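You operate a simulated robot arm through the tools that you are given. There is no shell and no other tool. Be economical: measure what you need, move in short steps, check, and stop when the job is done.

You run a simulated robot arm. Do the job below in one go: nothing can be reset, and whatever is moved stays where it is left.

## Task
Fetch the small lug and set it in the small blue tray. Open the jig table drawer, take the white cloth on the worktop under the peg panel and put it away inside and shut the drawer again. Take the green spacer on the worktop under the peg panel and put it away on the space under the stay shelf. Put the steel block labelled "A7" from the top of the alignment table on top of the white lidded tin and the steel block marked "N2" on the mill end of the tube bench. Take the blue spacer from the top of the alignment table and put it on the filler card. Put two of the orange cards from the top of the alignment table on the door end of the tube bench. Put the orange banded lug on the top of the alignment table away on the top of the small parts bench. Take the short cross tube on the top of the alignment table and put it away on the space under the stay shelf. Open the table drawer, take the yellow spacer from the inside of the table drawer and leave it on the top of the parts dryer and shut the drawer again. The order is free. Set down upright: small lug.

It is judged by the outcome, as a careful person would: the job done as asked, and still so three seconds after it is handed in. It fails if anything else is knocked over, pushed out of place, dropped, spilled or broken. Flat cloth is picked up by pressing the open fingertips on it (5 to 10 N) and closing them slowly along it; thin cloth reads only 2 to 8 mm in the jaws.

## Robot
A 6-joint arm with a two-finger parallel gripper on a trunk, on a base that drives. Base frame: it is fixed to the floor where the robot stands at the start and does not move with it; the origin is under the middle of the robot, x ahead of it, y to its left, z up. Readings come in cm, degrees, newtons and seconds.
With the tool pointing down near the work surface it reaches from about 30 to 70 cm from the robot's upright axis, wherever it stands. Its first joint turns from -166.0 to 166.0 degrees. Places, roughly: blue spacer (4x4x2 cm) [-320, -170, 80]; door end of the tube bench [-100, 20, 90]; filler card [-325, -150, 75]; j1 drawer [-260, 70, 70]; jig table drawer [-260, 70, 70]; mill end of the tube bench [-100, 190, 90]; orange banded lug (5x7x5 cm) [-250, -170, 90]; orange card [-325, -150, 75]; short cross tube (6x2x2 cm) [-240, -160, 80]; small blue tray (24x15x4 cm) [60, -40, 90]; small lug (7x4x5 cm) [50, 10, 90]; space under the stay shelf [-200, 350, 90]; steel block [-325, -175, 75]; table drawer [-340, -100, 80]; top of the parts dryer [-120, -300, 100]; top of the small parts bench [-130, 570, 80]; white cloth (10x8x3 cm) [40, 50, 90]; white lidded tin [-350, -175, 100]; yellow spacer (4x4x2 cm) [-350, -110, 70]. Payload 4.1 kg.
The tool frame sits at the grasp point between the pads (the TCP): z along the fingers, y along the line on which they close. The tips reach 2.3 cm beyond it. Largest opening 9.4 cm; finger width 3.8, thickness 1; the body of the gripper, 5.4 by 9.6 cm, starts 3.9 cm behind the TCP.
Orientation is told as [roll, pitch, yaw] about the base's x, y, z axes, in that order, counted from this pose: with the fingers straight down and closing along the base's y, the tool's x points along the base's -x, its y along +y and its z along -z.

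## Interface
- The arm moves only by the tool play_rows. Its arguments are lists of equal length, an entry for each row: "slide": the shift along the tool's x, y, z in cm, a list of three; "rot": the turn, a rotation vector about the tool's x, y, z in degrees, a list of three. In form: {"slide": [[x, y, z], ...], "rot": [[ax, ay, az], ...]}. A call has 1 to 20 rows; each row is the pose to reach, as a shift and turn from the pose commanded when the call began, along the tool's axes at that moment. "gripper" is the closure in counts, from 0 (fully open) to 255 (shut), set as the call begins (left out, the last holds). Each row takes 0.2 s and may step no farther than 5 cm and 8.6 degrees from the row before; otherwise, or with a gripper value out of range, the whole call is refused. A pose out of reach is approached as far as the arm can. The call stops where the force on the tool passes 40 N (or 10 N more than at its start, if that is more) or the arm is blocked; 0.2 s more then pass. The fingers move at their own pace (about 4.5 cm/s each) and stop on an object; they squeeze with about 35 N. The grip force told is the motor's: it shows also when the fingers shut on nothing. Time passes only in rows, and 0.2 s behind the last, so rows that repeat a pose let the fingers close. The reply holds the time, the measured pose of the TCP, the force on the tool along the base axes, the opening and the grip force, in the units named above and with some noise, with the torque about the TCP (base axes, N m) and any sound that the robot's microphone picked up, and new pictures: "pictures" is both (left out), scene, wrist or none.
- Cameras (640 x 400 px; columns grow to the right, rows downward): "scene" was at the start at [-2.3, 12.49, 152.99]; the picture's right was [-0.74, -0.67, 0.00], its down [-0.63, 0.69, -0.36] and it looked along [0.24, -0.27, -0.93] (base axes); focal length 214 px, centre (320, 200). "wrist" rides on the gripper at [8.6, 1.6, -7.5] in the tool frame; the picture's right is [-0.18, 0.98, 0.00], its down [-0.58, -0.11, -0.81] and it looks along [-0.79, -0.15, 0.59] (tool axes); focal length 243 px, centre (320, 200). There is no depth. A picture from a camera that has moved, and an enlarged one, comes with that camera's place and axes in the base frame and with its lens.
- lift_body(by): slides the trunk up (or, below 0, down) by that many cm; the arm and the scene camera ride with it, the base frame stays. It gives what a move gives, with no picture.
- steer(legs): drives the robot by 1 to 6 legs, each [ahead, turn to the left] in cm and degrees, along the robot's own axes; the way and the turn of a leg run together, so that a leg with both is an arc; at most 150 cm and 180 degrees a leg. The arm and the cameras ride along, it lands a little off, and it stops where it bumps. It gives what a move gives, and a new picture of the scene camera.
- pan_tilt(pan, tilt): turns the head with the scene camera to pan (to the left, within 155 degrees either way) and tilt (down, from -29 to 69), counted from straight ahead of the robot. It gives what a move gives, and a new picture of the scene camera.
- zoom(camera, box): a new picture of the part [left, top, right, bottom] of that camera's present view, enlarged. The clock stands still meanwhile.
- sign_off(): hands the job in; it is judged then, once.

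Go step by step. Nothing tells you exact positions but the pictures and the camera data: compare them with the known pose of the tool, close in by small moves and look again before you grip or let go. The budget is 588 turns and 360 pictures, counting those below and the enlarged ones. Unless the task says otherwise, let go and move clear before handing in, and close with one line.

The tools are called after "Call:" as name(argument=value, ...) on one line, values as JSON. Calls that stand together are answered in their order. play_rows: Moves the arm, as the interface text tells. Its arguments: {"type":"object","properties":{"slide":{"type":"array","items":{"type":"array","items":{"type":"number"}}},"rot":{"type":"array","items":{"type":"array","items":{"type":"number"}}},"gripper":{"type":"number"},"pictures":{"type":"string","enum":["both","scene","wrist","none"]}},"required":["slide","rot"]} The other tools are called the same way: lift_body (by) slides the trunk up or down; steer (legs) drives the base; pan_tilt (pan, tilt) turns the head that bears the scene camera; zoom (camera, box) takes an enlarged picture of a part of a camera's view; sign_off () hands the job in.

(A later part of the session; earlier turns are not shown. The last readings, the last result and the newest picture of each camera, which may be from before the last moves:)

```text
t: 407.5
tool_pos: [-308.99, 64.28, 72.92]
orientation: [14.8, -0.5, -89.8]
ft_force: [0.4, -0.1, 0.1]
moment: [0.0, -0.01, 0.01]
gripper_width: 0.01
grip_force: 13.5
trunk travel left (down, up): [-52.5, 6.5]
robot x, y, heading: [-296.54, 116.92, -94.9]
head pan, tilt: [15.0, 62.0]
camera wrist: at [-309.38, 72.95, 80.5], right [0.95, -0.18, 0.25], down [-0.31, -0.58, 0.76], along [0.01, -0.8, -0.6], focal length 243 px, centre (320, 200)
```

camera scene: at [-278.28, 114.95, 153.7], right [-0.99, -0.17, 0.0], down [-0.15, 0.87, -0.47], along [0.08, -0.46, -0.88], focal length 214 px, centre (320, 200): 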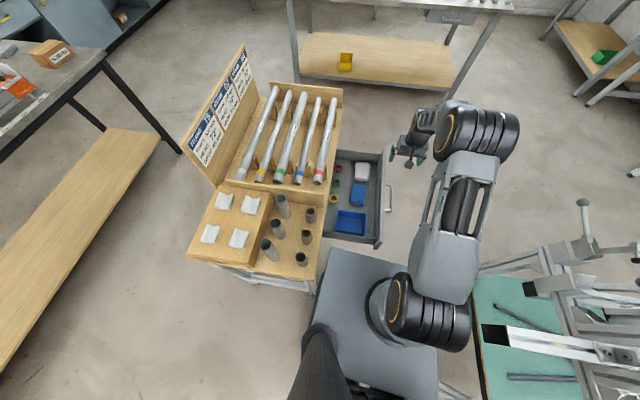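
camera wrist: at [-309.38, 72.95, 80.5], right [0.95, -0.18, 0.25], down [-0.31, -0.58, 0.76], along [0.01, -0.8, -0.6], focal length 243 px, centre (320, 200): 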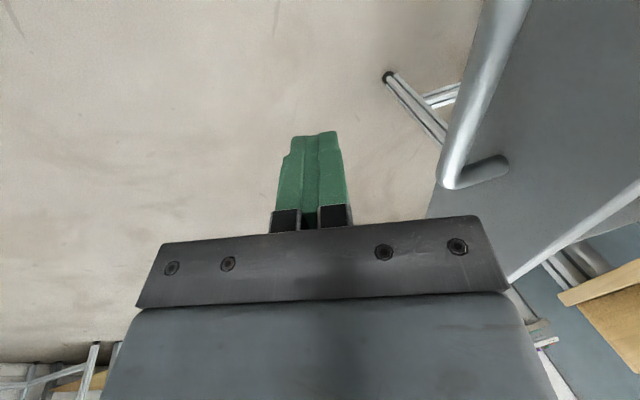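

Call:
play_rows(slide=[[0, -0.34, 1.26], [0, 2, 1.9], [0, 4.3, 2.5], [0, 6.6, 3.1], [0, 8.9, 3.7], [0, 11.2, 4.3], [0, 13.5, 4.9], [0, 15.8, 5.6], [0, 18.1, 6.2], [0, 20.4, 6.8], [0, 22.7, 7.4], [0, 25, 8], [0, 26.6, 8.5]], rot=[[0, 0, 0], [0, 0, 0], [0, 0, 0], [0, 0, 0], [0, 0, 0], [0, 0, 0], [0, 0, 0], [0, 0, 0], [0, 0, 0], [0, 0, 0], [0, 0, 0], [0, 0, 0], [0, 0, 0]], pictures="none")

Call:
play_rows(slide=[[0, 0.5, 0.13], [0, 1, 0.26], [0, 1.4, 0.38], [0, 1.8, 0.5]], rot=[[0, 0, 0], [0, 0, 0], [0, 0, 0], [0, 0, 0]], pictures="scene")

```text
t: 410.3
tool_pos: [-280.86, 64.5, 71.34]
orientation: [14.8, -0.4, -89.9]
ft_force: [-0.5, -0.5, 0.0]
moment: [-0.01, -0.04, -0.01]
gripper_width: 0.02
grip_force: 34.9
trunk travel left (down, up): [-52.5, 6.5]
robot x, y, heading: [-296.42, 116.63, -95.7]
head pan, tilt: [15.0, 62.0]
```

```text
t: 411.0
tool_pos: [-280.46, 64.33, 71.32]
orientation: [14.6, -0.5, -90.4]
ft_force: [-16.7, 0.7, 2.7]
moment: [-0.04, -0.07, 0.08]
gripper_width: 0.0
grip_force: 35.1
trunk travel left (down, up): [-52.5, 6.5]
robot x, y, heading: [-296.73, 116.96, -95.6]
head pan, tilt: [15.0, 62.0]
stopped in row 3: the force on the tool passed its limit (the readings are from after the stop); the commanded pose is now the measured one
camera scene: at [-278.37, 114.79, 153.72], right [-0.99, -0.16, 0.0], down [-0.14, 0.87, -0.47], along [0.08, -0.46, -0.88], focal length 214 px, centre (320, 200)
```

scene: 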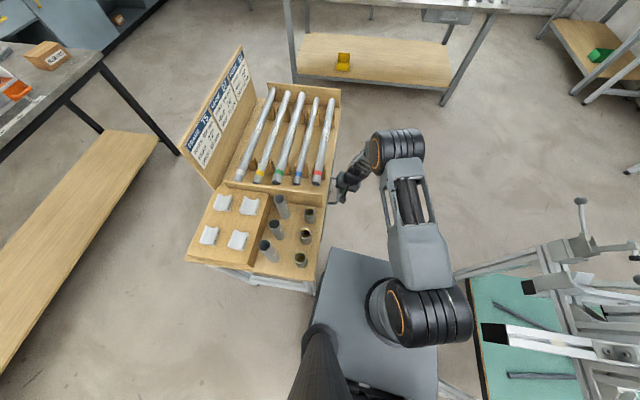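

Drawer is shut. Retract the hand and drive down the corridor to the alignment table.

Call:
play_rows(slide=[[0, -3, -1], [0, -6, -3], [0, -8, -8], [0, -10, -13], [0, -12, -18], [0, -14, -23], [0, -14, -28], [0, -14, -33], [0, -14, -37]], rot=[[0, 0, 0], [0, 0, 0], [3, 0, 0], [6, 0, 0], [9, 0, 0], [12, 0, 0], [15, 0, 0], [15, 0, 0], [15, 0, 0]], gripper=0, pictures="none")

Call:
steer(legs=[[-20, 0], [0, -20], [32, 0], [0, 24], [140, 0]])

```text
refused: row 3 steps farther than a row can; nothing moved
```

```text
t: 412.0
tool_pos: [-280.31, 69.26, 71.2]
orientation: [14.4, -1.0, -90.7]
ft_force: [-7.5, -2.0, -4.3]
moment: [-0.08, 0.01, 0.13]
gripper_width: 0.0
grip_force: 35.1
trunk travel left (down, up): [-52.5, 6.5]
robot x, y, heading: [-295.85, 121.62, -96.0]
head pan, tilt: [15.0, 62.0]
stopped in leg 1: the force on the tool passed its limit (the readings are from after the stop); the commanded pose is now the measured one
camera scene: at [-277.83, 119.66, 153.71], right [-0.99, -0.15, 0.0], down [-0.14, 0.87, -0.47], along [0.07, -0.46, -0.88], focal length 214 px, centre (320, 200)
```

scene: 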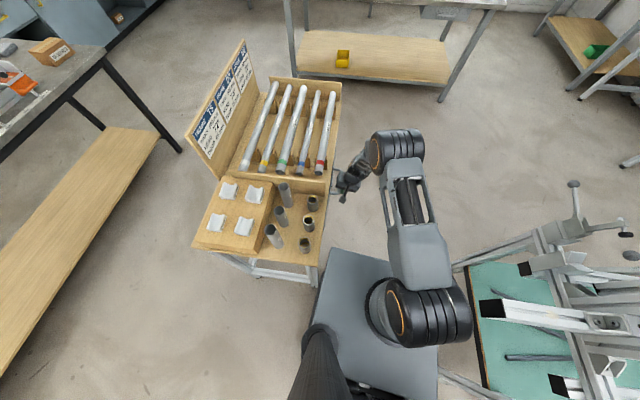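

The retract was refused and the base moved only slightly; retract properly now.

Call:
play_rows(slide=[[0, -3, -0.8], [0, -6, -1.6], [0, -7, -6], [0, -8, -10.5], [0, -9, -15], [0, -10, -19.5], [0, -11, -24], [0, -12, -28.5], [0, -13, -33]], rot=[[0, 0, 0], [0, 0, 0], [3, 0, 0], [6, 0, 0], [9, 0, 0], [12, 0, 0], [15, 0, 0], [15, 0, 0], [15, 0, 0]], gripper=0, pictures="none")

```text
t: 414.0
tool_pos: [-301.23, 70.23, 99.94]
orientation: [-0.5, -0.9, -90.9]
ft_force: [0.3, -1.0, -0.2]
moment: [-0.01, 0.02, 0.01]
gripper_width: 9.4
grip_force: 0.0
trunk travel left (down, up): [-52.5, 6.5]
robot x, y, heading: [-295.98, 121.84, -96.2]
head pan, tilt: [15.0, 62.0]
```

Call:
steer(legs=[[-18, 0], [0, -20], [32, 0], [0, 26], [125, 0]])

Call:
pan_tilt(pan=5, tilt=35)

```text
t: 418.5
tool_pos: [-332.96, 65.34, 99.86]
orientation: [0.4, -1.1, -111.3]
ft_force: [0.7, -0.9, 0.4]
moment: [0.04, 0.0, -0.01]
gripper_width: 9.37
grip_force: 0.0
trunk travel left (down, up): [-52.5, 6.5]
robot x, y, heading: [-308.3, 110.99, -116.3]
head pan, tilt: [15.0, 62.0]
stopped in leg 3: the robot was blocked; the commanded pose is now the measured one
camera scene: at [-289.58, 101.59, 153.53], right [-0.98, 0.2, 0.02], down [0.17, 0.87, -0.47], along [-0.11, -0.45, -0.89], focal length 214 px, centre (320, 200)
```

scene: 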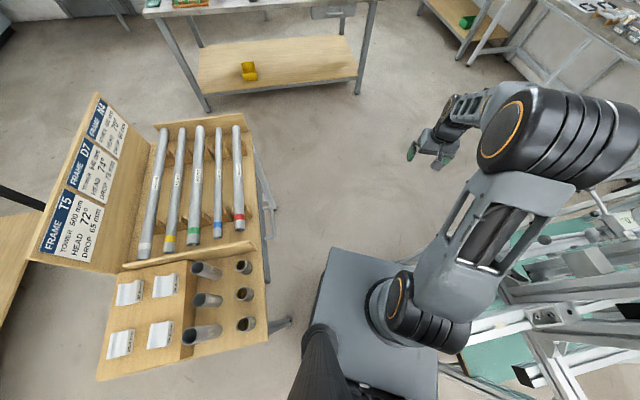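

```text
t: 419.4
tool_pos: [-332.86, 65.36, 99.96]
orientation: [0.3, -1.1, -111.2]
ft_force: [-0.2, -0.3, 0.6]
moment: [-0.01, -0.03, 0.0]
gripper_width: 9.4
grip_force: 0.1
trunk travel left (down, up): [-52.5, 6.5]
robot x, y, heading: [-308.18, 111.05, -116.6]
head pan, tilt: [5.0, 35.0]
camera scene: at [-291.49, 99.64, 157.2], right [-0.93, 0.37, 0.02], down [0.2, 0.54, -0.82], along [-0.31, -0.76, -0.58], focal length 214 px, centre (320, 200)
```

scene: 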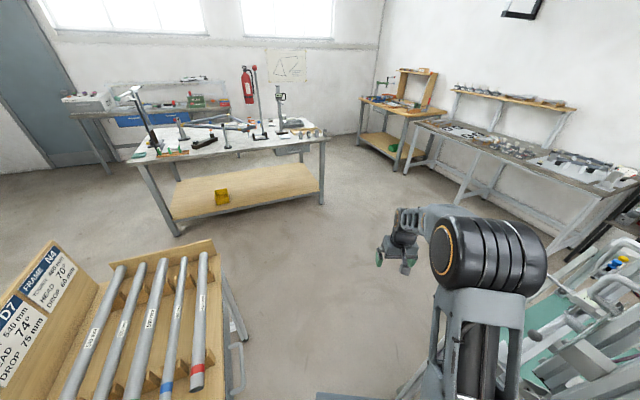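

Bumped near the frame stand. Back off a little, straighten, and go down the corridor.

Call:
steer(legs=[[-6, 0], [0, 26], [60, 0], [70, 0]])

```text
t: 428.2
tool_pos: [-310.02, -65.27, 99.71]
orientation: [0.9, -1.1, -85.7]
ft_force: [0.3, 0.0, 0.7]
moment: [0.01, -0.01, -0.03]
gripper_width: 9.39
grip_force: 0.0
trunk travel left (down, up): [-52.5, 6.5]
robot x, y, heading: [-307.32, -13.55, -91.2]
head pan, tilt: [5.0, 35.0]
camera scene: at [-289.7, -16.48, 157.36], right [-1.0, -0.07, 0.0], down [-0.04, 0.57, -0.82], along [0.06, -0.82, -0.57], focal length 214 px, centre (320, 200)
```

scene: 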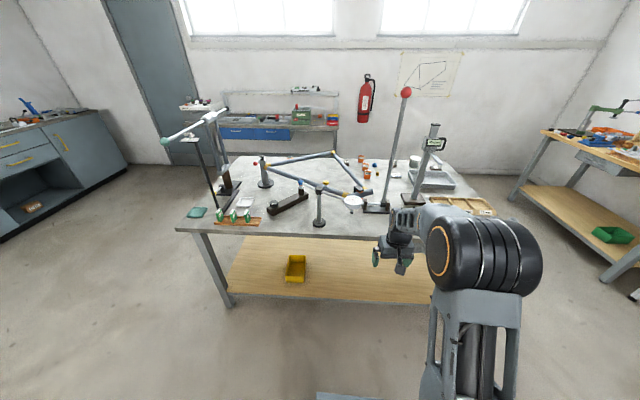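

Call:
zoom(camera="scene", box=[170, 120, 490, 320])

```text
2.00 times, centred on (330, 220) of scene
camera zoom: at [-289.7, -16.48, 157.36], right [-1.0, -0.07, 0.0], down [-0.04, 0.57, -0.82], along [0.06, -0.82, -0.57], focal length 429 px, centre (300, 160)
```

zoom: 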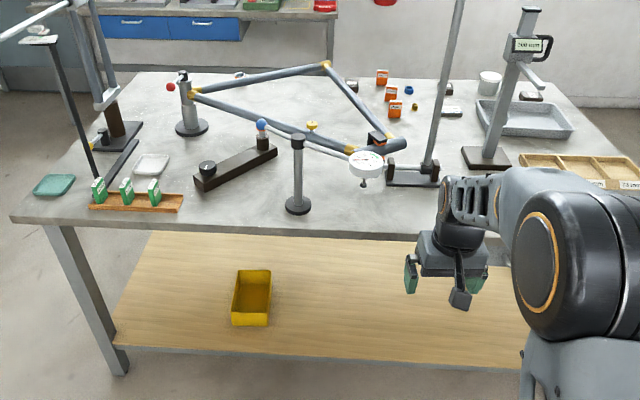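

The blocks, cards and spacer sit near the table's south edge; I'll reach those from the south later. First the table drawer on the north side (x≈−343): reposition.

Call:
steer(legs=[[0, -38], [26, 0], [0, 38]])

Call:
pan_tilt(pan=-5, tilt=55)

```text
t: 433.6
tool_pos: [-326.51, -85.76, 99.89]
orientation: [0.7, -1.1, -85.7]
ft_force: [1.4, 0.2, 0.6]
moment: [0.0, -0.01, 0.02]
gripper_width: 9.39
grip_force: 0.0
trunk travel left (down, up): [-52.5, 6.5]
robot x, y, heading: [-323.49, -33.8, -91.3]
head pan, tilt: [5.0, 35.0]
camera scene: at [-306.16, -36.94, 157.36], right [-1.0, -0.07, 0.0], down [-0.04, 0.57, -0.82], along [0.06, -0.82, -0.57], focal length 214 px, centre (320, 200)
```

scene: 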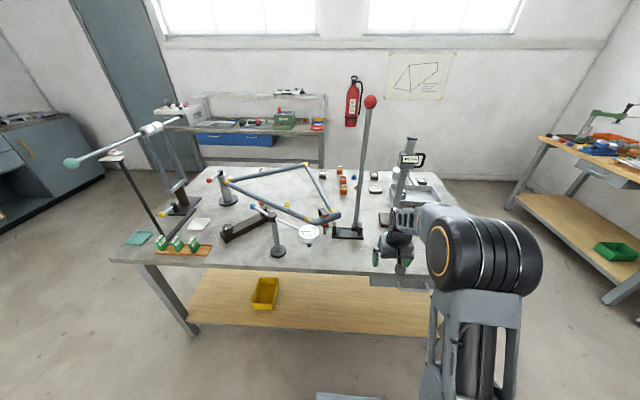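

```text
t: 434.4
tool_pos: [-326.51, -85.92, 99.7]
orientation: [0.8, -1.1, -85.7]
ft_force: [-0.4, -0.4, 0.1]
moment: [0.0, 0.0, 0.04]
gripper_width: 9.41
grip_force: 0.1
trunk travel left (down, up): [-52.5, 6.5]
robot x, y, heading: [-323.25, -33.89, -91.1]
head pan, tilt: [-5.0, 55.0]
camera scene: at [-307.55, -35.33, 154.54], right [-0.99, 0.11, 0.0], down [0.09, 0.81, -0.57], along [-0.06, -0.57, -0.82], focal length 214 px, centre (320, 200)
```

scene: 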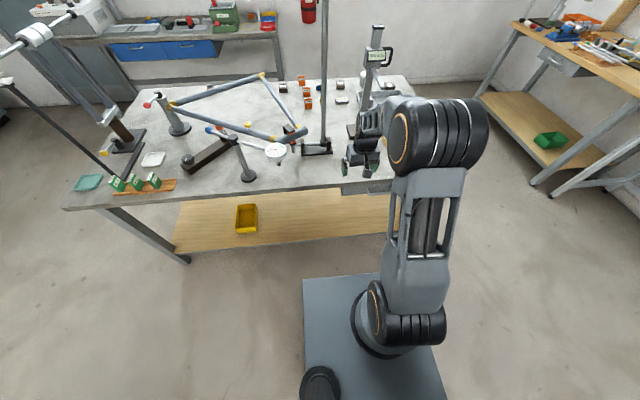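

Call:
play_rows(slide=[[4.2, -2.2, 0], [8.4, -4.5, 0], [12.4, -6.5, 0], [14.6, -8.5, 0]], rot=[[-0.3, 0.3, 1], [-0.5, 0.6, 2], [-0.8, 0.9, 3], [-0.8, 1.1, 4.3]], pictures="wrist")

```text
t: 435.4
tool_pos: [-336.02, -71.88, 99.42]
orientation: [1.6, 0.1, -90.0]
ft_force: [0.3, 1.0, -0.4]
moment: [0.02, 0.01, 0.01]
gripper_width: 9.41
grip_force: 0.1
trunk travel left (down, up): [-52.5, 6.5]
robot x, y, heading: [-323.29, -33.99, -91.0]
head pan, tilt: [-5.0, 55.0]
camera wrist: at [-334.74, -63.27, 106.93], right [0.98, -0.18, 0.03], down [-0.13, -0.58, 0.8], along [-0.13, -0.79, -0.6], focal length 243 px, centre (320, 200)
```

wrist: 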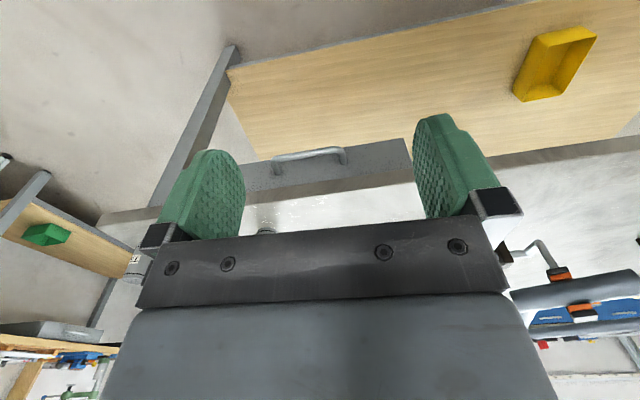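

Call:
play_rows(slide=[[1, -2, 3.5], [2, -4, 7], [3, -5.4, 10.5]], rot=[[0.5, 0, 0], [1, 0, 0], [1.6, 0, 0]], pictures="wrist")

```text
t: 436.2
tool_pos: [-341.24, -69.03, 88.7]
orientation: [-0.1, 0.0, -89.9]
ft_force: [-0.4, -0.5, 0.0]
moment: [0.02, -0.01, -0.02]
gripper_width: 9.4
grip_force: 0.1
trunk travel left (down, up): [-52.5, 6.5]
robot x, y, heading: [-323.2, -33.85, -91.3]
head pan, tilt: [-5.0, 55.0]
camera wrist: at [-339.74, -60.26, 96.27], right [0.98, -0.18, 0.0], down [-0.11, -0.58, 0.81], along [-0.15, -0.79, -0.59], focal length 243 px, centre (320, 200)
```

wrist: 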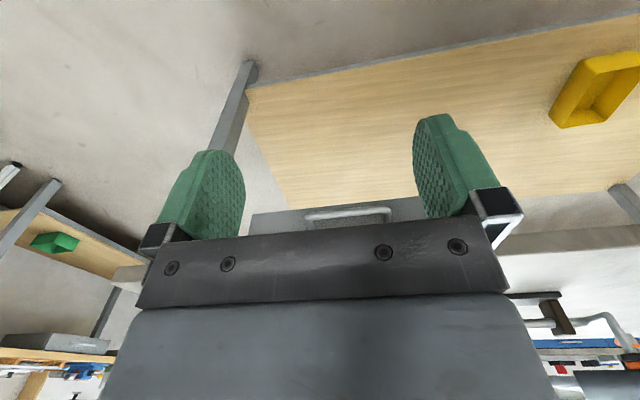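

Handle bar at about (−341, −89.6, 77). Turn the hand so it closes along y, tilt 15°, and come over the bar.

Call:
play_rows(slide=[[-1, 0, -0.5], [-2, 0, -1], [-3, 0, -1.5], [-4, 0, -2], [-5, 0, -2.5], [-6, 0, -3], [-7, 0, -3], [-8, 0, -3], [-9, 0, -3], [-10, 0, -3], [-11, 0, -3]], rot=[[0, 0, -8.2], [0, 0, -16.4], [0, 0, -24.5], [0, 0, -32.7], [0, 0, -41], [0, 0, -49], [0, 0, -57.3], [0, 0, -65.5], [0, 0, -73.6], [0, 0, -81.8], [0, 0, -90]], gripper=163, pictures="none")

```text
t: 438.6
tool_pos: [-341.17, -79.94, 91.74]
orientation: [0.1, 0.0, 0.3]
ft_force: [0.4, -0.7, 0.4]
moment: [-0.02, 0.0, -0.01]
gripper_width: 3.39
grip_force: 0.1
trunk travel left (down, up): [-52.5, 6.5]
robot x, y, heading: [-323.46, -34.13, -91.2]
head pan, tilt: [-5.0, 55.0]
```

Call:
play_rows(slide=[[0, -2.4, 1.9], [-0.1, -4.9, 3.8], [-0.2, -7.3, 5.6]], rot=[[5, 0, 0], [10, 0, 0], [15, 0, 0]], pictures="wrist")

```text
t: 439.4
tool_pos: [-341.01, -87.2, 86.12]
orientation: [-15.0, 0.0, 0.1]
ft_force: [0.5, 0.1, 0.0]
moment: [0.01, 0.02, 0.02]
gripper_width: 3.39
grip_force: 0.1
trunk travel left (down, up): [-52.5, 6.5]
robot x, y, heading: [-323.44, -34.14, -91.2]
head pan, tilt: [-5.0, 55.0]
camera wrist: at [-349.78, -83.75, 92.85], right [0.18, 0.95, -0.25], down [0.58, 0.1, 0.81], along [0.79, -0.3, -0.53], focal length 243 px, centre (320, 200)
```

wrist: 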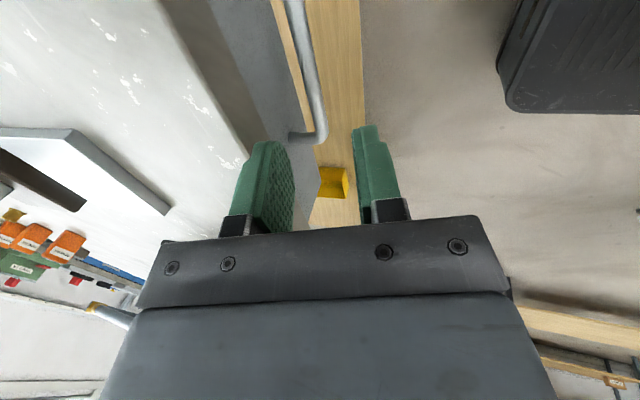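

Call:
play_rows(slide=[[0, -0.5, 1], [0, -0.5, 3], [0, -0.5, 5]], rot=[[0, 0, 0], [0, 0, 0], [0, 0, 0]], pictures="wrist")

```text
t: 440.2
tool_pos: [-341.04, -89.0, 81.49]
orientation: [-15.0, -0.1, 0.0]
ft_force: [0.4, -0.1, -0.6]
moment: [0.0, -0.02, 0.01]
gripper_width: 3.38
grip_force: 0.1
trunk travel left (down, up): [-52.5, 6.5]
robot x, y, heading: [-323.44, -33.7, -91.0]
head pan, tilt: [-5.0, 55.0]
camera wrist: at [-349.71, -85.51, 88.29], right [0.18, 0.95, -0.25], down [0.58, 0.1, 0.81], along [0.79, -0.3, -0.53], focal length 243 px, centre (320, 200)
```

wrist: 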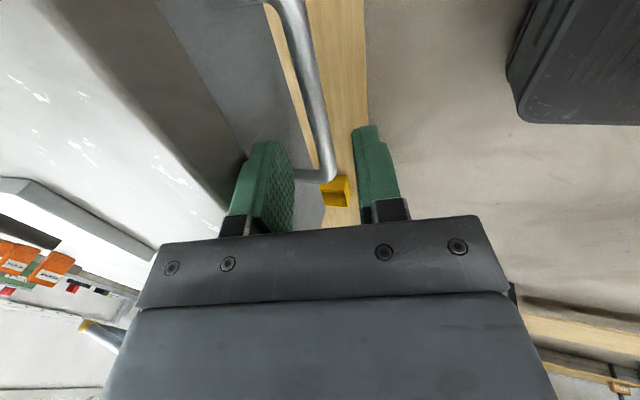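

Call:
play_rows(slide=[[0, 0, 1], [0, 0, 2], [0, 0, 3]], rot=[[0, 0, 0], [0, 0, 0], [0, 0, 0]], pictures="none")

Call:
play_rows(slide=[[0, 0, 0], [0, 0, 0], [0, 0, 0], [0, 0, 0]], rot=[[0, 0, 0], [0, 0, 0], [0, 0, 0], [0, 0, 0]], gripper=255, pictures="wrist")

```text
t: 441.2
tool_pos: [-341.01, -89.65, 79.25]
orientation: [-15.5, 0.2, 0.1]
ft_force: [5.0, 21.1, 26.1]
moment: [-1.73, -0.44, 0.78]
gripper_width: 3.38
grip_force: 0.1
trunk travel left (down, up): [-52.5, 6.5]
robot x, y, heading: [-323.39, -33.94, -90.9]
head pan, tilt: [-5.0, 55.0]
stopped in row 3: the force on the tool passed its limit (the readings are from after the stop); the commanded pose is now the measured one
```

```text
t: 441.9
tool_pos: [-341.07, -89.76, 79.28]
orientation: [-15.6, 0.1, 0.0]
ft_force: [4.7, 16.0, 24.4]
moment: [0.19, -0.56, 0.32]
gripper_width: 0.0
grip_force: 35.1
trunk travel left (down, up): [-52.5, 6.5]
robot x, y, heading: [-323.68, -33.95, -91.0]
head pan, tilt: [-5.0, 55.0]
stopped in row 3: the force on the tool passed its limit (the readings are from after the stop); the commanded pose is now the measured one
camera wrist: at [-349.81, -86.24, 86.08], right [0.18, 0.95, -0.26], down [0.58, 0.11, 0.8], along [0.79, -0.3, -0.53], focal length 243 px, centre (320, 200)
```

wrist: 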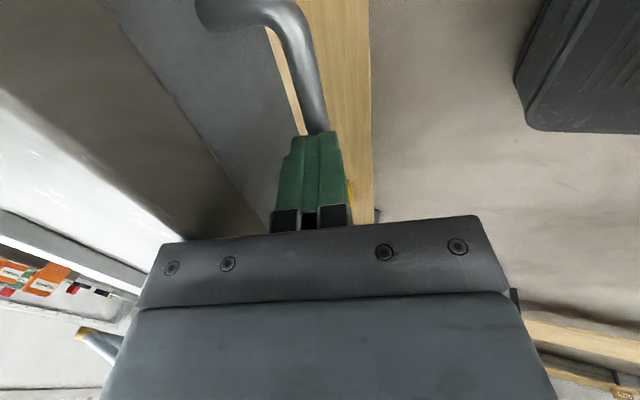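

Fingers stopped above the bar (hand touching the table edge). Open, back off, and use more tilt.

Call:
play_rows(slide=[[0, 0, -1], [0, 0, -3], [0, 0, -5]], rot=[[0, 0, 0], [0, 0, 0], [0, 0, 0]], gripper=163, pictures="none")

```text
t: 442.7
tool_pos: [-341.06, -88.8, 83.76]
orientation: [-15.3, 0.2, 0.0]
ft_force: [0.7, 0.9, 0.3]
moment: [-0.02, 0.01, -0.05]
gripper_width: 3.41
grip_force: 0.0
trunk travel left (down, up): [-52.5, 6.5]
robot x, y, heading: [-323.44, -33.79, -91.0]
head pan, tilt: [-5.0, 55.0]
```

Call:
play_rows(slide=[[0, 1, 0.5], [0, 1.94, 1.6]], rot=[[7.5, 0, 0], [14.7, 0, 0]], gripper=185, pictures="wrist")

```text
t: 443.4
tool_pos: [-341.44, -89.85, 83.76]
orientation: [-26.4, -0.6, 0.1]
ft_force: [4.4, 32.2, 12.7]
moment: [0.06, -0.26, 0.4]
gripper_width: 1.55
grip_force: 0.1
out of reach, approached as far as the arm can: row 1, 2
trunk travel left (down, up): [-52.5, 6.5]
robot x, y, heading: [-323.58, -34.07, -91.0]
head pan, tilt: [-5.0, 55.0]
stopped in row 2: the force on the tool passed its limit (the readings are from after the stop); the commanded pose is now the measured one
camera wrist: at [-350.15, -85.12, 89.72], right [0.19, 0.88, -0.44], down [0.57, 0.26, 0.78], along [0.8, -0.39, -0.45], focal length 243 px, centre (320, 200)
```

wrist: 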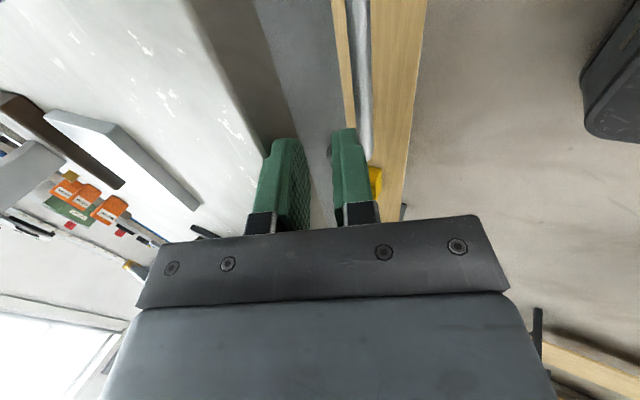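

Call:
play_rows(slide=[[0, 1.8, -3.1], [0, 3.6, -6.3]], rot=[[0, 0, 0], [0, 0, 0]], pictures="none")

```text
t: 444.0
tool_pos: [-341.73, -85.49, 88.8]
orientation: [-26.1, -0.5, 0.0]
ft_force: [0.7, -0.1, -0.2]
moment: [0.03, 0.0, -0.01]
gripper_width: 2.59
grip_force: 0.0
out of reach, approached as far as the arm can: row 1, 2
trunk travel left (down, up): [-52.5, 6.5]
robot x, y, heading: [-323.63, -33.74, -90.9]
head pan, tilt: [-5.0, 55.0]
```

Call:
play_rows(slide=[[0, 0, -1], [0, 0, -2]], rot=[[-6, 0, 0], [-11, 0, 0]], pictures="none")

Call:
steer(legs=[[-15, 0]])

```text
t: 444.6
tool_pos: [-341.58, -84.5, 90.55]
orientation: [-15.5, -0.4, 0.1]
ft_force: [-0.3, 0.6, -0.4]
moment: [0.02, 0.0, 0.03]
gripper_width: 2.6
grip_force: 0.0
trunk travel left (down, up): [-52.5, 6.5]
robot x, y, heading: [-323.38, -33.67, -91.3]
head pan, tilt: [-5.0, 55.0]
```

```text
t: 445.9
tool_pos: [-341.31, -69.53, 90.55]
orientation: [-15.6, -0.5, 0.1]
ft_force: [0.4, -0.4, -0.6]
moment: [-0.02, 0.03, 0.01]
gripper_width: 2.63
grip_force: 0.0
trunk travel left (down, up): [-52.5, 6.5]
robot x, y, heading: [-323.24, -18.69, -91.2]
head pan, tilt: [-5.0, 55.0]
camera scene: at [-307.27, -20.31, 154.54], right [-0.99, 0.1, 0.0], down [0.09, 0.81, -0.57], along [-0.06, -0.57, -0.82], focal length 214 px, centre (320, 200)
```

scene: 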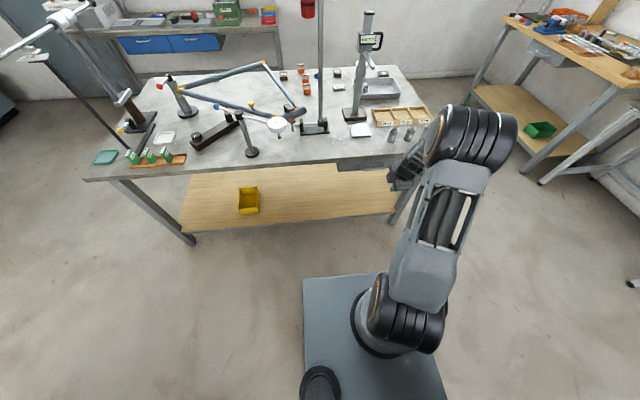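

Call:
play_rows(slide=[[-0.1, -3.6, 2.8], [-0.2, -7.2, 5.6], [-0.2, -10.8, 8.5], [-0.3, -14.3, 11.3]], rot=[[3.6, 0, 0], [7.2, 0, 0], [10.8, 0, 0], [14.4, 0, 0]], pictures="wrist")

```text
t: 446.9
tool_pos: [-340.88, -86.44, 83.49]
orientation: [-30.0, -0.4, 0.2]
ft_force: [0.2, -0.3, 0.7]
moment: [0.0, -0.01, -0.04]
gripper_width: 2.61
grip_force: 0.1
trunk travel left (down, up): [-52.5, 6.5]
robot x, y, heading: [-323.08, -18.83, -91.0]
head pan, tilt: [-5.0, 55.0]
camera wrist: at [-349.71, -81.39, 89.07], right [0.19, 0.85, -0.49], down [0.57, 0.31, 0.76], along [0.8, -0.42, -0.43], focal length 243 px, centre (320, 200)
```

wrist: 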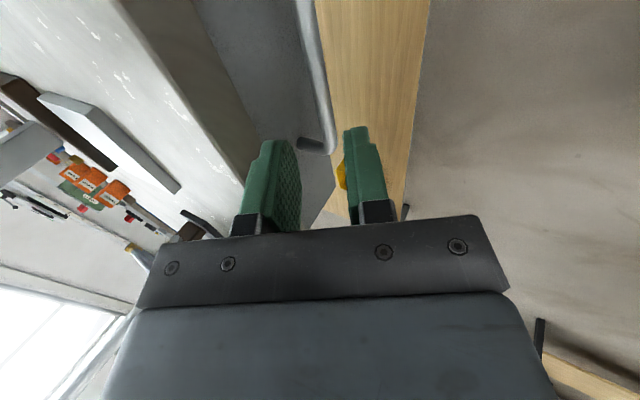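

Call:
play_rows(slide=[[0, 0, 2], [0, 0, 4], [0, 0, 5.5], [0, 0, 7]], rot=[[0, 0, 0], [0, 0, 0], [0, 0, 0], [0, 0, 0]], pictures="wrist")

```text
t: 447.9
tool_pos: [-340.97, -90.03, 77.52]
orientation: [-30.0, -0.5, 0.1]
ft_force: [-0.9, 0.1, -0.4]
moment: [-0.03, 0.0, 0.03]
gripper_width: 2.6
grip_force: 0.1
trunk travel left (down, up): [-52.5, 6.5]
robot x, y, heading: [-323.13, -18.87, -90.8]
head pan, tilt: [-5.0, 55.0]
camera wrist: at [-349.65, -84.94, 83.18], right [0.19, 0.85, -0.49], down [0.57, 0.31, 0.76], along [0.8, -0.42, -0.43], focal length 243 px, centre (320, 200)
```

wrist: 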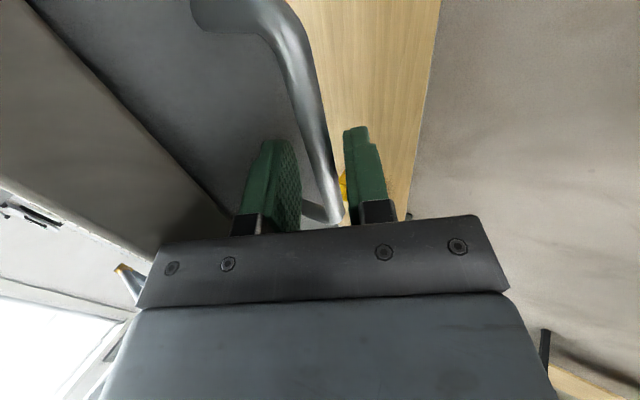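

Bar passes between the fingers without contact. Closing and testing.

Call:
play_rows(slide=[[0, 0, 0.2], [0, 0, 0.2], [0, 0, 0.2], [0, 0, 0.2]], rot=[[0, 0, 0], [0, 0, 0], [0, 0, 0], [0, 0, 0]], gripper=255, pictures="none")

```text
t: 448.9
tool_pos: [-340.82, -90.12, 77.42]
orientation: [-30.1, -0.4, 0.3]
ft_force: [-1.8, 5.6, 2.4]
moment: [0.07, 0.68, 1.7]
gripper_width: 1.2
grip_force: 44.9
trunk travel left (down, up): [-52.5, 6.5]
robot x, y, heading: [-323.07, -18.46, -90.9]
head pan, tilt: [-5.0, 55.0]
```

Gripped. Pull the drawer open by backing the base 24 cm.

Call:
steer(legs=[[-24, 0]])

```text
t: 450.7
tool_pos: [-340.91, -66.01, 77.39]
orientation: [-30.0, -0.6, -0.2]
ft_force: [-33.1, -0.6, 1.5]
moment: [-0.08, 1.57, 1.09]
gripper_width: 1.25
grip_force: 45.4
trunk travel left (down, up): [-52.5, 6.5]
robot x, y, heading: [-322.82, 5.3, -91.2]
head pan, tilt: [-5.0, 55.0]
camera scene: at [-307.16, 3.55, 154.57], right [-0.99, 0.11, 0.0], down [0.09, 0.81, -0.57], along [-0.06, -0.57, -0.82], focal length 214 px, centre (320, 200)
```

scene: 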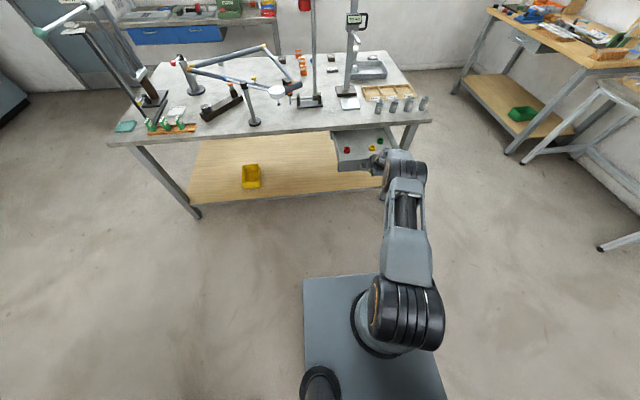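

Call:
play_rows(slide=[[0, 0, 0], [0, 0, 0], [0, 0, 0]], rot=[[0, 0, 0], [0, 0, 0], [0, 0, 0]], gripper=175, pictures="none")

Call:
zoom(camera="scene", box=[300, 110, 430, 190])

```text
t: 451.5
tool_pos: [-340.78, -65.97, 77.5]
orientation: [-30.2, -0.3, -0.1]
ft_force: [-0.8, -0.4, 0.6]
moment: [0.0, 0.03, -0.01]
gripper_width: 2.95
grip_force: 0.0
trunk travel left (down, up): [-52.5, 6.5]
robot x, y, heading: [-322.78, 5.13, -91.7]
head pan, tilt: [-5.0, 55.0]
```

```text
4.92 times, centred on (365, 150) of scene
camera zoom: at [-306.81, 3.55, 154.53], right [-0.99, 0.11, 0.0], down [0.09, 0.81, -0.57], along [-0.06, -0.57, -0.82], focal length 1056 px, centre (98, 446)
```

zoom: 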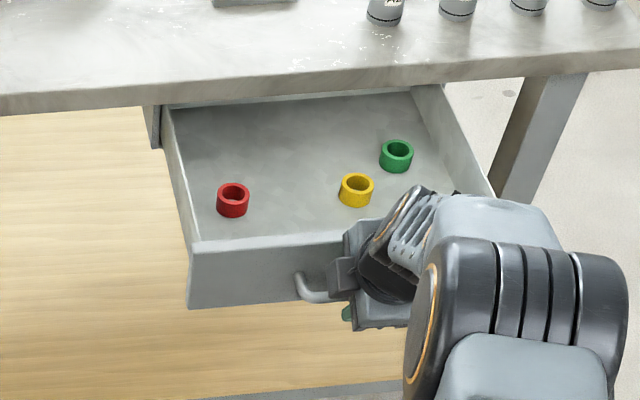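

Call:
play_rows(slide=[[0, 0, -3], [0, 0, -6], [0, -2, -10], [0, -4, -14], [0, -6.5, -18], [0, -8, -21], [0, -10, -23.3]], rot=[[0, 0, 0], [0, 0, 0], [-6, 0, 0], [-12, 0, 0], [-18, 0, 0], [-24, 0, 0], [-30, 0, 0]], gripper=0, pictures="none")

```text
t: 453.1
tool_pos: [-340.82, -62.53, 102.53]
orientation: [0.0, -0.3, -0.3]
ft_force: [0.9, 0.6, 0.7]
moment: [0.0, -0.03, -0.02]
gripper_width: 9.39
grip_force: 0.0
out of reach, approached as far as the arm can: row 7
trunk travel left (down, up): [-52.5, 6.5]
robot x, y, heading: [-322.38, 4.96, -91.4]
head pan, tilt: [-5.0, 55.0]
```

Call:
play_rows(slide=[[0, 4.5, 0], [0, 9, 0], [0, 13.5, 0]], rot=[[0, 0, 0], [0, 0, 0], [0, 0, 0]], pictures="none")

Call:
steer(legs=[[35, 0]])

```text
t: 453.9
tool_pos: [-340.93, -49.19, 102.72]
orientation: [-0.2, -0.3, -0.2]
ft_force: [0.4, -0.4, -0.8]
moment: [0.0, 0.0, 0.01]
gripper_width: 9.4
grip_force: 0.1
trunk travel left (down, up): [-52.5, 6.5]
robot x, y, heading: [-322.89, 5.21, -91.6]
head pan, tilt: [-5.0, 55.0]
```

```text
t: 456.2
tool_pos: [-341.9, -83.96, 102.59]
orientation: [-0.2, -0.4, -0.3]
ft_force: [0.3, 1.3, 0.4]
moment: [-0.02, -0.01, 0.0]
gripper_width: 9.39
grip_force: 0.1
trunk travel left (down, up): [-52.5, 6.5]
robot x, y, heading: [-323.54, -29.48, -91.7]
head pan, tilt: [-5.0, 55.0]
camera scene: at [-307.71, -31.22, 154.54], right [-0.99, 0.11, 0.0], down [0.09, 0.81, -0.57], along [-0.07, -0.57, -0.82], focal length 214 px, centre (320, 200)
```

scene: 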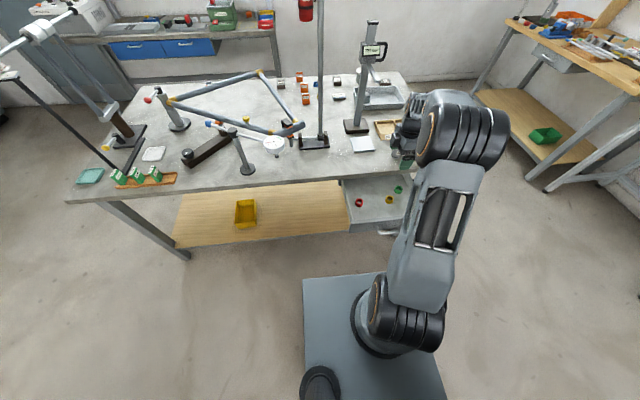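

Call:
play_rows(slide=[[4, 0, 2], [8, 0, 4], [10, 0, 7]], rot=[[0, 0, 0], [0, 0, 0], [0, 0, 0]], pictures="wrist")

```text
t: 457.0
tool_pos: [-351.88, -83.45, 95.54]
orientation: [-0.1, -0.4, -0.3]
ft_force: [-0.2, -0.3, 0.1]
moment: [-0.03, 0.02, -0.04]
gripper_width: 9.41
grip_force: 0.1
trunk travel left (down, up): [-52.5, 6.5]
robot x, y, heading: [-323.9, -29.5, -91.5]
head pan, tilt: [-5.0, 55.0]
camera wrist: at [-360.63, -81.81, 103.03], right [0.19, 0.98, 0.0], down [0.58, -0.11, 0.81], along [0.8, -0.15, -0.59], focal length 243 px, centre (320, 200)
```

wrist: 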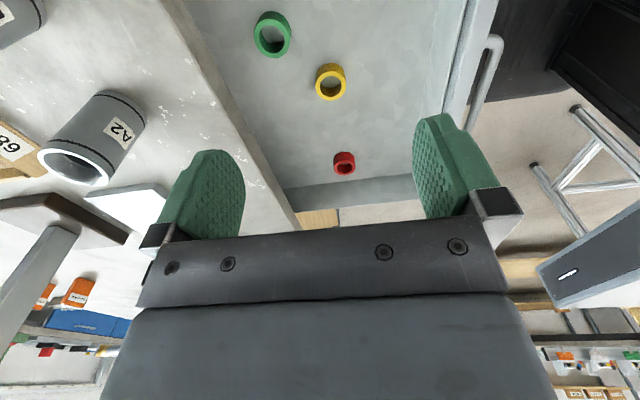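

Call:
play_rows(slide=[[-2, 0, 3.5], [-4, 0, 7], [-5.9, 0, 10.5], [-5.9, 0, 14]], rot=[[0, 0, 0], [0, 0, 0], [0, 0, 0], [0, 0, 0]], pictures="wrist")

```text
t: 458.0
tool_pos: [-345.57, -83.73, 81.5]
orientation: [-0.2, -0.3, -0.4]
ft_force: [-0.2, -0.2, -0.1]
moment: [0.04, 0.03, 0.03]
gripper_width: 9.41
grip_force: 0.0
trunk travel left (down, up): [-52.5, 6.5]
robot x, y, heading: [-323.54, -29.78, -91.6]
head pan, tilt: [-5.0, 55.0]
camera wrist: at [-354.37, -82.13, 88.95], right [0.19, 0.98, 0.0], down [0.58, -0.11, 0.81], along [0.8, -0.15, -0.59], focal length 243 px, centre (320, 200)
```

wrist: 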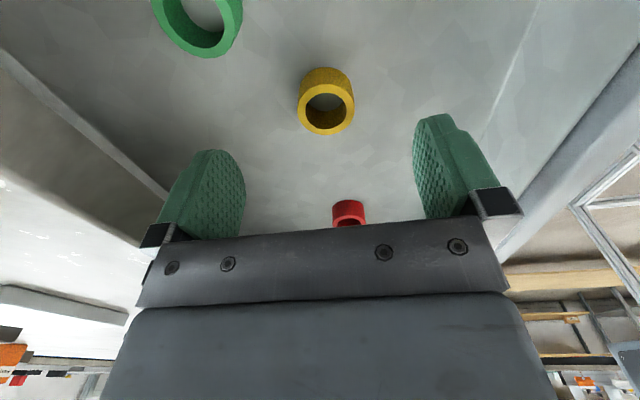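

Call:
play_rows(slide=[[0, 0, 2], [0, 0, 4], [0, 0, 4.5], [0, 0, 5]], rot=[[0, 0, 0], [0, 0, 0], [0, 0, 0], [0, 0, 0]], pictures="wrist")

```text
t: 459.0
tool_pos: [-345.84, -83.88, 76.35]
orientation: [-0.1, -0.3, -0.3]
ft_force: [0.0, 1.0, -0.3]
moment: [-0.01, 0.02, 0.02]
gripper_width: 9.4
grip_force: 0.1
trunk travel left (down, up): [-52.5, 6.5]
robot x, y, heading: [-323.45, -29.83, -91.5]
head pan, tilt: [-5.0, 55.0]
camera wrist: at [-354.56, -82.19, 83.88], right [0.19, 0.98, 0.0], down [0.58, -0.11, 0.81], along [0.8, -0.15, -0.59], focal length 243 px, centre (320, 200)
```

wrist: 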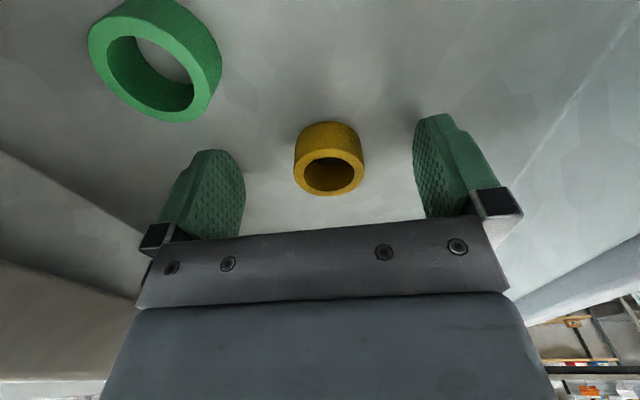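

Call:
play_rows(slide=[[0, 0, 0], [0, 0, 0], [0, 0, 0], [0, 0, 0], [0, 0, 0]], rot=[[0, 0, 0], [0, 0, 0], [0, 0, 0], [0, 0, 0], [0, 0, 0]], gripper=255, pictures="none")

Call:
play_rows(slide=[[0, 0, -2], [0, 0, -6], [0, 0, -10.5], [0, 0, -15], [0, 0, -19]], rot=[[0, 0, 0], [0, 0, 0], [0, 0, 0], [0, 0, 0], [0, 0, 0]], pictures="wrist")

```text
t: 460.2
tool_pos: [-345.76, -83.83, 76.45]
orientation: [-0.1, -0.5, -0.4]
ft_force: [0.2, -1.6, -0.2]
moment: [-0.03, -0.01, 0.02]
gripper_width: 3.44
grip_force: 35.2
trunk travel left (down, up): [-52.5, 6.5]
robot x, y, heading: [-323.51, -29.07, -91.5]
head pan, tilt: [-5.0, 55.0]
```

```text
t: 461.4
tool_pos: [-345.81, -83.61, 95.81]
orientation: [-0.1, -0.4, -0.2]
ft_force: [0.2, -0.3, 0.2]
moment: [0.02, -0.03, 0.01]
gripper_width: 3.42
grip_force: 35.0
trunk travel left (down, up): [-52.5, 6.5]
robot x, y, heading: [-323.65, -29.87, -91.6]
head pan, tilt: [-5.0, 55.0]
camera wrist: at [-354.74, -82.06, 103.27], right [0.19, 0.98, 0.0], down [0.58, -0.11, 0.81], along [0.8, -0.15, -0.59], focal length 243 px, centre (320, 200)
```

wrist: 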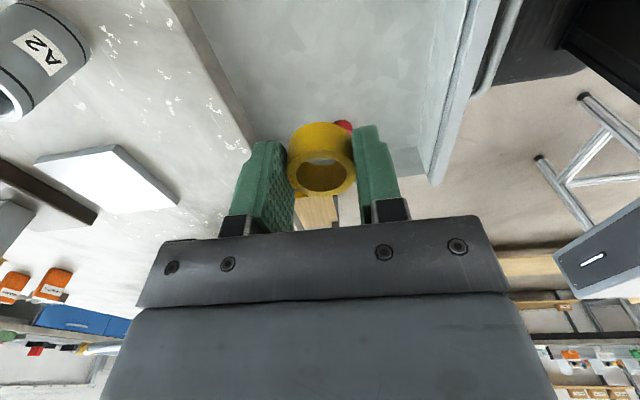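

Got the yellow spacer. Back off so the held hand is in front of the handle, then push the drawer shut.

Call:
steer(legs=[[-27, 0]])

Call:
play_rows(slide=[[-1.5, 0, 4.5], [-3, 0, 9], [-4.5, 0, 13.5], [-4.5, 0, 17], [-4.5, 0, 19.5]], rot=[[0, 0, 0], [0, 0, 0], [0, 0, 0], [0, 0, 0], [0, 0, 0]], pictures="wrist")

```text
t: 463.3
tool_pos: [-345.36, -56.36, 95.85]
orientation: [0.0, -0.4, -0.3]
ft_force: [0.4, -0.3, 0.5]
moment: [0.01, -0.06, -0.01]
gripper_width: 3.4
grip_force: 35.0
trunk travel left (down, up): [-52.5, 6.5]
robot x, y, heading: [-323.19, -2.29, -91.6]
head pan, tilt: [-5.0, 55.0]
camera scene: at [-306.97, -4.0, 154.54], right [-0.99, 0.12, 0.0], down [0.09, 0.81, -0.57], along [-0.07, -0.57, -0.82], focal length 214 px, centre (320, 200)
```

scene: 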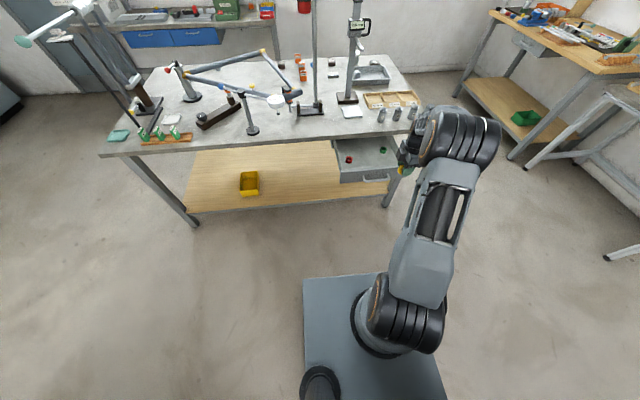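

```text
t: 464.5
tool_pos: [-340.48, -56.54, 76.39]
orientation: [-0.2, -0.5, -0.4]
ft_force: [0.1, -0.1, -1.0]
moment: [0.01, 0.0, 0.0]
gripper_width: 3.43
grip_force: 34.8
trunk travel left (down, up): [-52.5, 6.5]
robot x, y, heading: [-322.7, -2.11, -91.6]
head pan, tilt: [-5.0, 55.0]
camera wrist: at [-349.3, -54.8, 83.83], right [0.19, 0.98, 0.0], down [0.58, -0.11, 0.81], along [0.8, -0.16, -0.59], focal length 243 px, centre (320, 200)
```

wrist: 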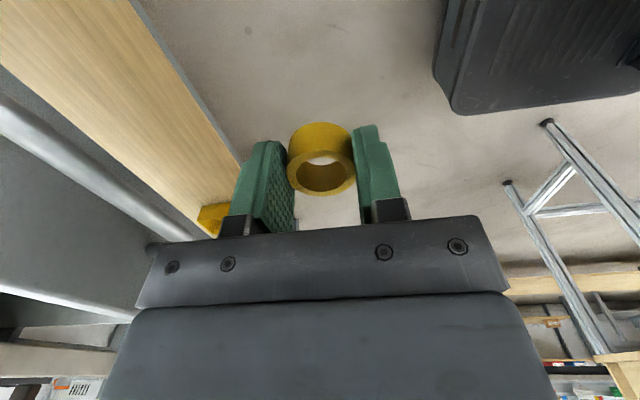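

Call:
steer(legs=[[29, 0]])

```text
t: 466.5
tool_pos: [-340.93, -85.52, 76.38]
orientation: [-0.1, -0.5, 0.0]
ft_force: [-0.8, 0.2, 0.0]
moment: [-0.01, 0.01, 0.02]
gripper_width: 3.4
grip_force: 34.6
trunk travel left (down, up): [-52.5, 6.5]
robot x, y, heading: [-323.64, -31.32, -91.4]
head pan, tilt: [-5.0, 55.0]
camera scene: at [-307.69, -32.91, 154.53], right [-0.99, 0.11, 0.0], down [0.09, 0.81, -0.57], along [-0.06, -0.57, -0.82], focal length 214 px, centre (320, 200)
```

scene: 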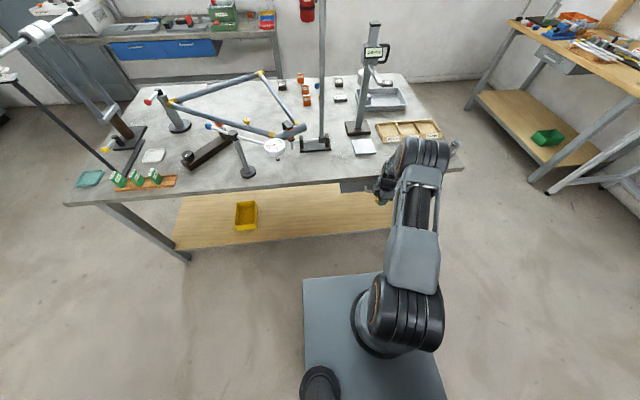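

Nearly shut; push the last bit slowly with the arm.

Call:
play_rows(slide=[[0, -0.5, 0], [0, -1, 0], [0, -1.5, 0], [0, -2, 0], [0, -2.5, 0], [0, -3, 0]], rot=[[0, 0, 0], [0, 0, 0], [0, 0, 0], [0, 0, 0], [0, 0, 0], [0, 0, 0]], pictures="none")

```text
t: 467.6
tool_pos: [-340.9, -86.9, 76.04]
orientation: [1.1, -0.6, -0.2]
ft_force: [0.7, 11.7, 1.6]
moment: [-0.14, -0.05, 0.26]
gripper_width: 3.4
grip_force: 35.0
trunk travel left (down, up): [-52.5, 6.5]
robot x, y, heading: [-323.49, -31.39, -91.5]
head pan, tilt: [-5.0, 55.0]
stopped in row 5: the force on the tool passed its limit (the readings are from after the stop); the commanded pose is now the measured one
```

Table drawer is shut. Lift clear and drive around the east end toward the parts dryer.

Call:
play_rows(slide=[[0, 3, 0], [0, 6, -1], [0, 8, -5], [0, 8, -10], [0, 8, -15], [0, 8, -20], [0, 8, -25], [0, 8, -30]], rot=[[0, 0, 0], [0, 0, 0], [0, 0, 0], [0, 0, 0], [0, 0, 0], [0, 0, 0], [0, 0, 0], [1, 0, 0]], pictures="none")

```text
t: 469.4
tool_pos: [-341.24, -79.51, 106.11]
orientation: [-0.2, -0.6, -0.1]
ft_force: [-0.2, -0.3, 0.0]
moment: [-0.04, 0.0, -0.02]
gripper_width: 3.42
grip_force: 35.4
trunk travel left (down, up): [-52.5, 6.5]
robot x, y, heading: [-323.87, -31.21, -91.7]
head pan, tilt: [-5.0, 55.0]
```

Call:
steer(legs=[[-15, 0], [0, 81], [150, 0], [11, 0], [0, -69], [120, 0]])

Call:
pan_tilt(pan=0, tilt=35)

```text
t: 490.7
tool_pos: [-147.45, -214.68, 106.11]
orientation: [-0.2, -0.6, 12.8]
ft_force: [0.9, -0.1, -1.0]
moment: [-0.04, 0.0, 0.01]
gripper_width: 3.4
grip_force: 35.4
trunk travel left (down, up): [-52.5, 6.5]
robot x, y, heading: [-140.77, -163.52, -78.6]
head pan, tilt: [-5.0, 55.0]
camera scene: at [-125.02, -161.63, 154.54], right [-0.99, -0.11, 0.0], down [-0.09, 0.81, -0.57], along [0.07, -0.57, -0.82], focal length 214 px, centre (320, 200)
```

scene: 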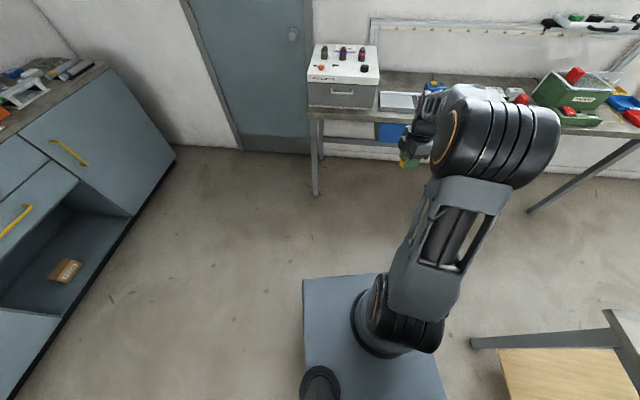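

```text
t: 491.6
tool_pos: [-147.45, -214.72, 106.07]
orientation: [-0.2, -0.7, 12.9]
ft_force: [1.3, 0.2, -0.6]
moment: [-0.01, -0.02, 0.0]
gripper_width: 3.41
grip_force: 35.4
trunk travel left (down, up): [-52.5, 6.5]
robot x, y, heading: [-140.74, -163.77, -78.5]
head pan, tilt: [0.0, 35.0]
camera scene: at [-124.09, -163.08, 157.35], right [-0.98, -0.2, 0.0], down [-0.11, 0.56, -0.82], along [0.16, -0.8, -0.57], focal length 214 px, centre (320, 200)
```

scene: 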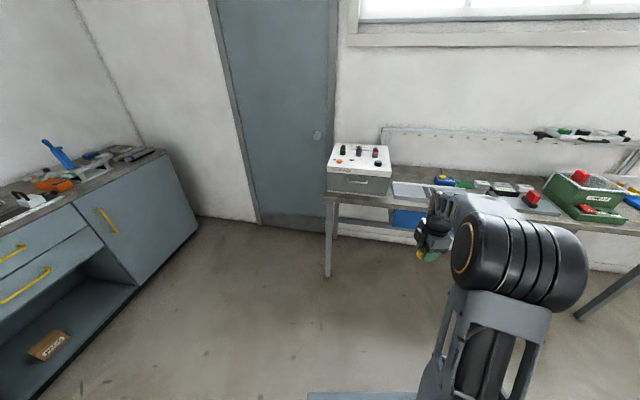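

Call:
zoom(camera="scene", box=[310, 130, 430, 205])

```text
5.33 times, centred on (370, 168) of scene
camera zoom: at [-124.09, -163.08, 157.35], right [-0.98, -0.2, 0.0], down [-0.11, 0.56, -0.82], along [0.16, -0.8, -0.57], focal length 1144 px, centre (53, 373)
```

zoom: 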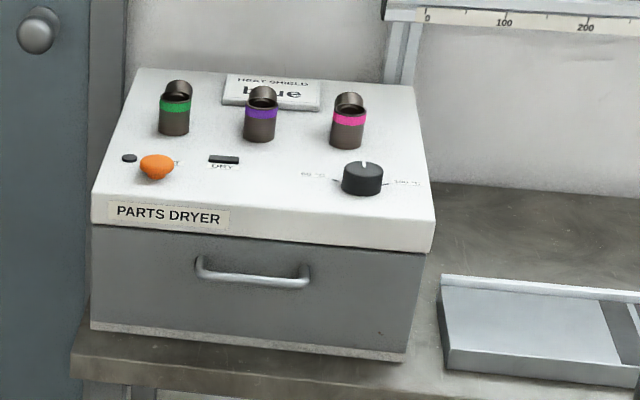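

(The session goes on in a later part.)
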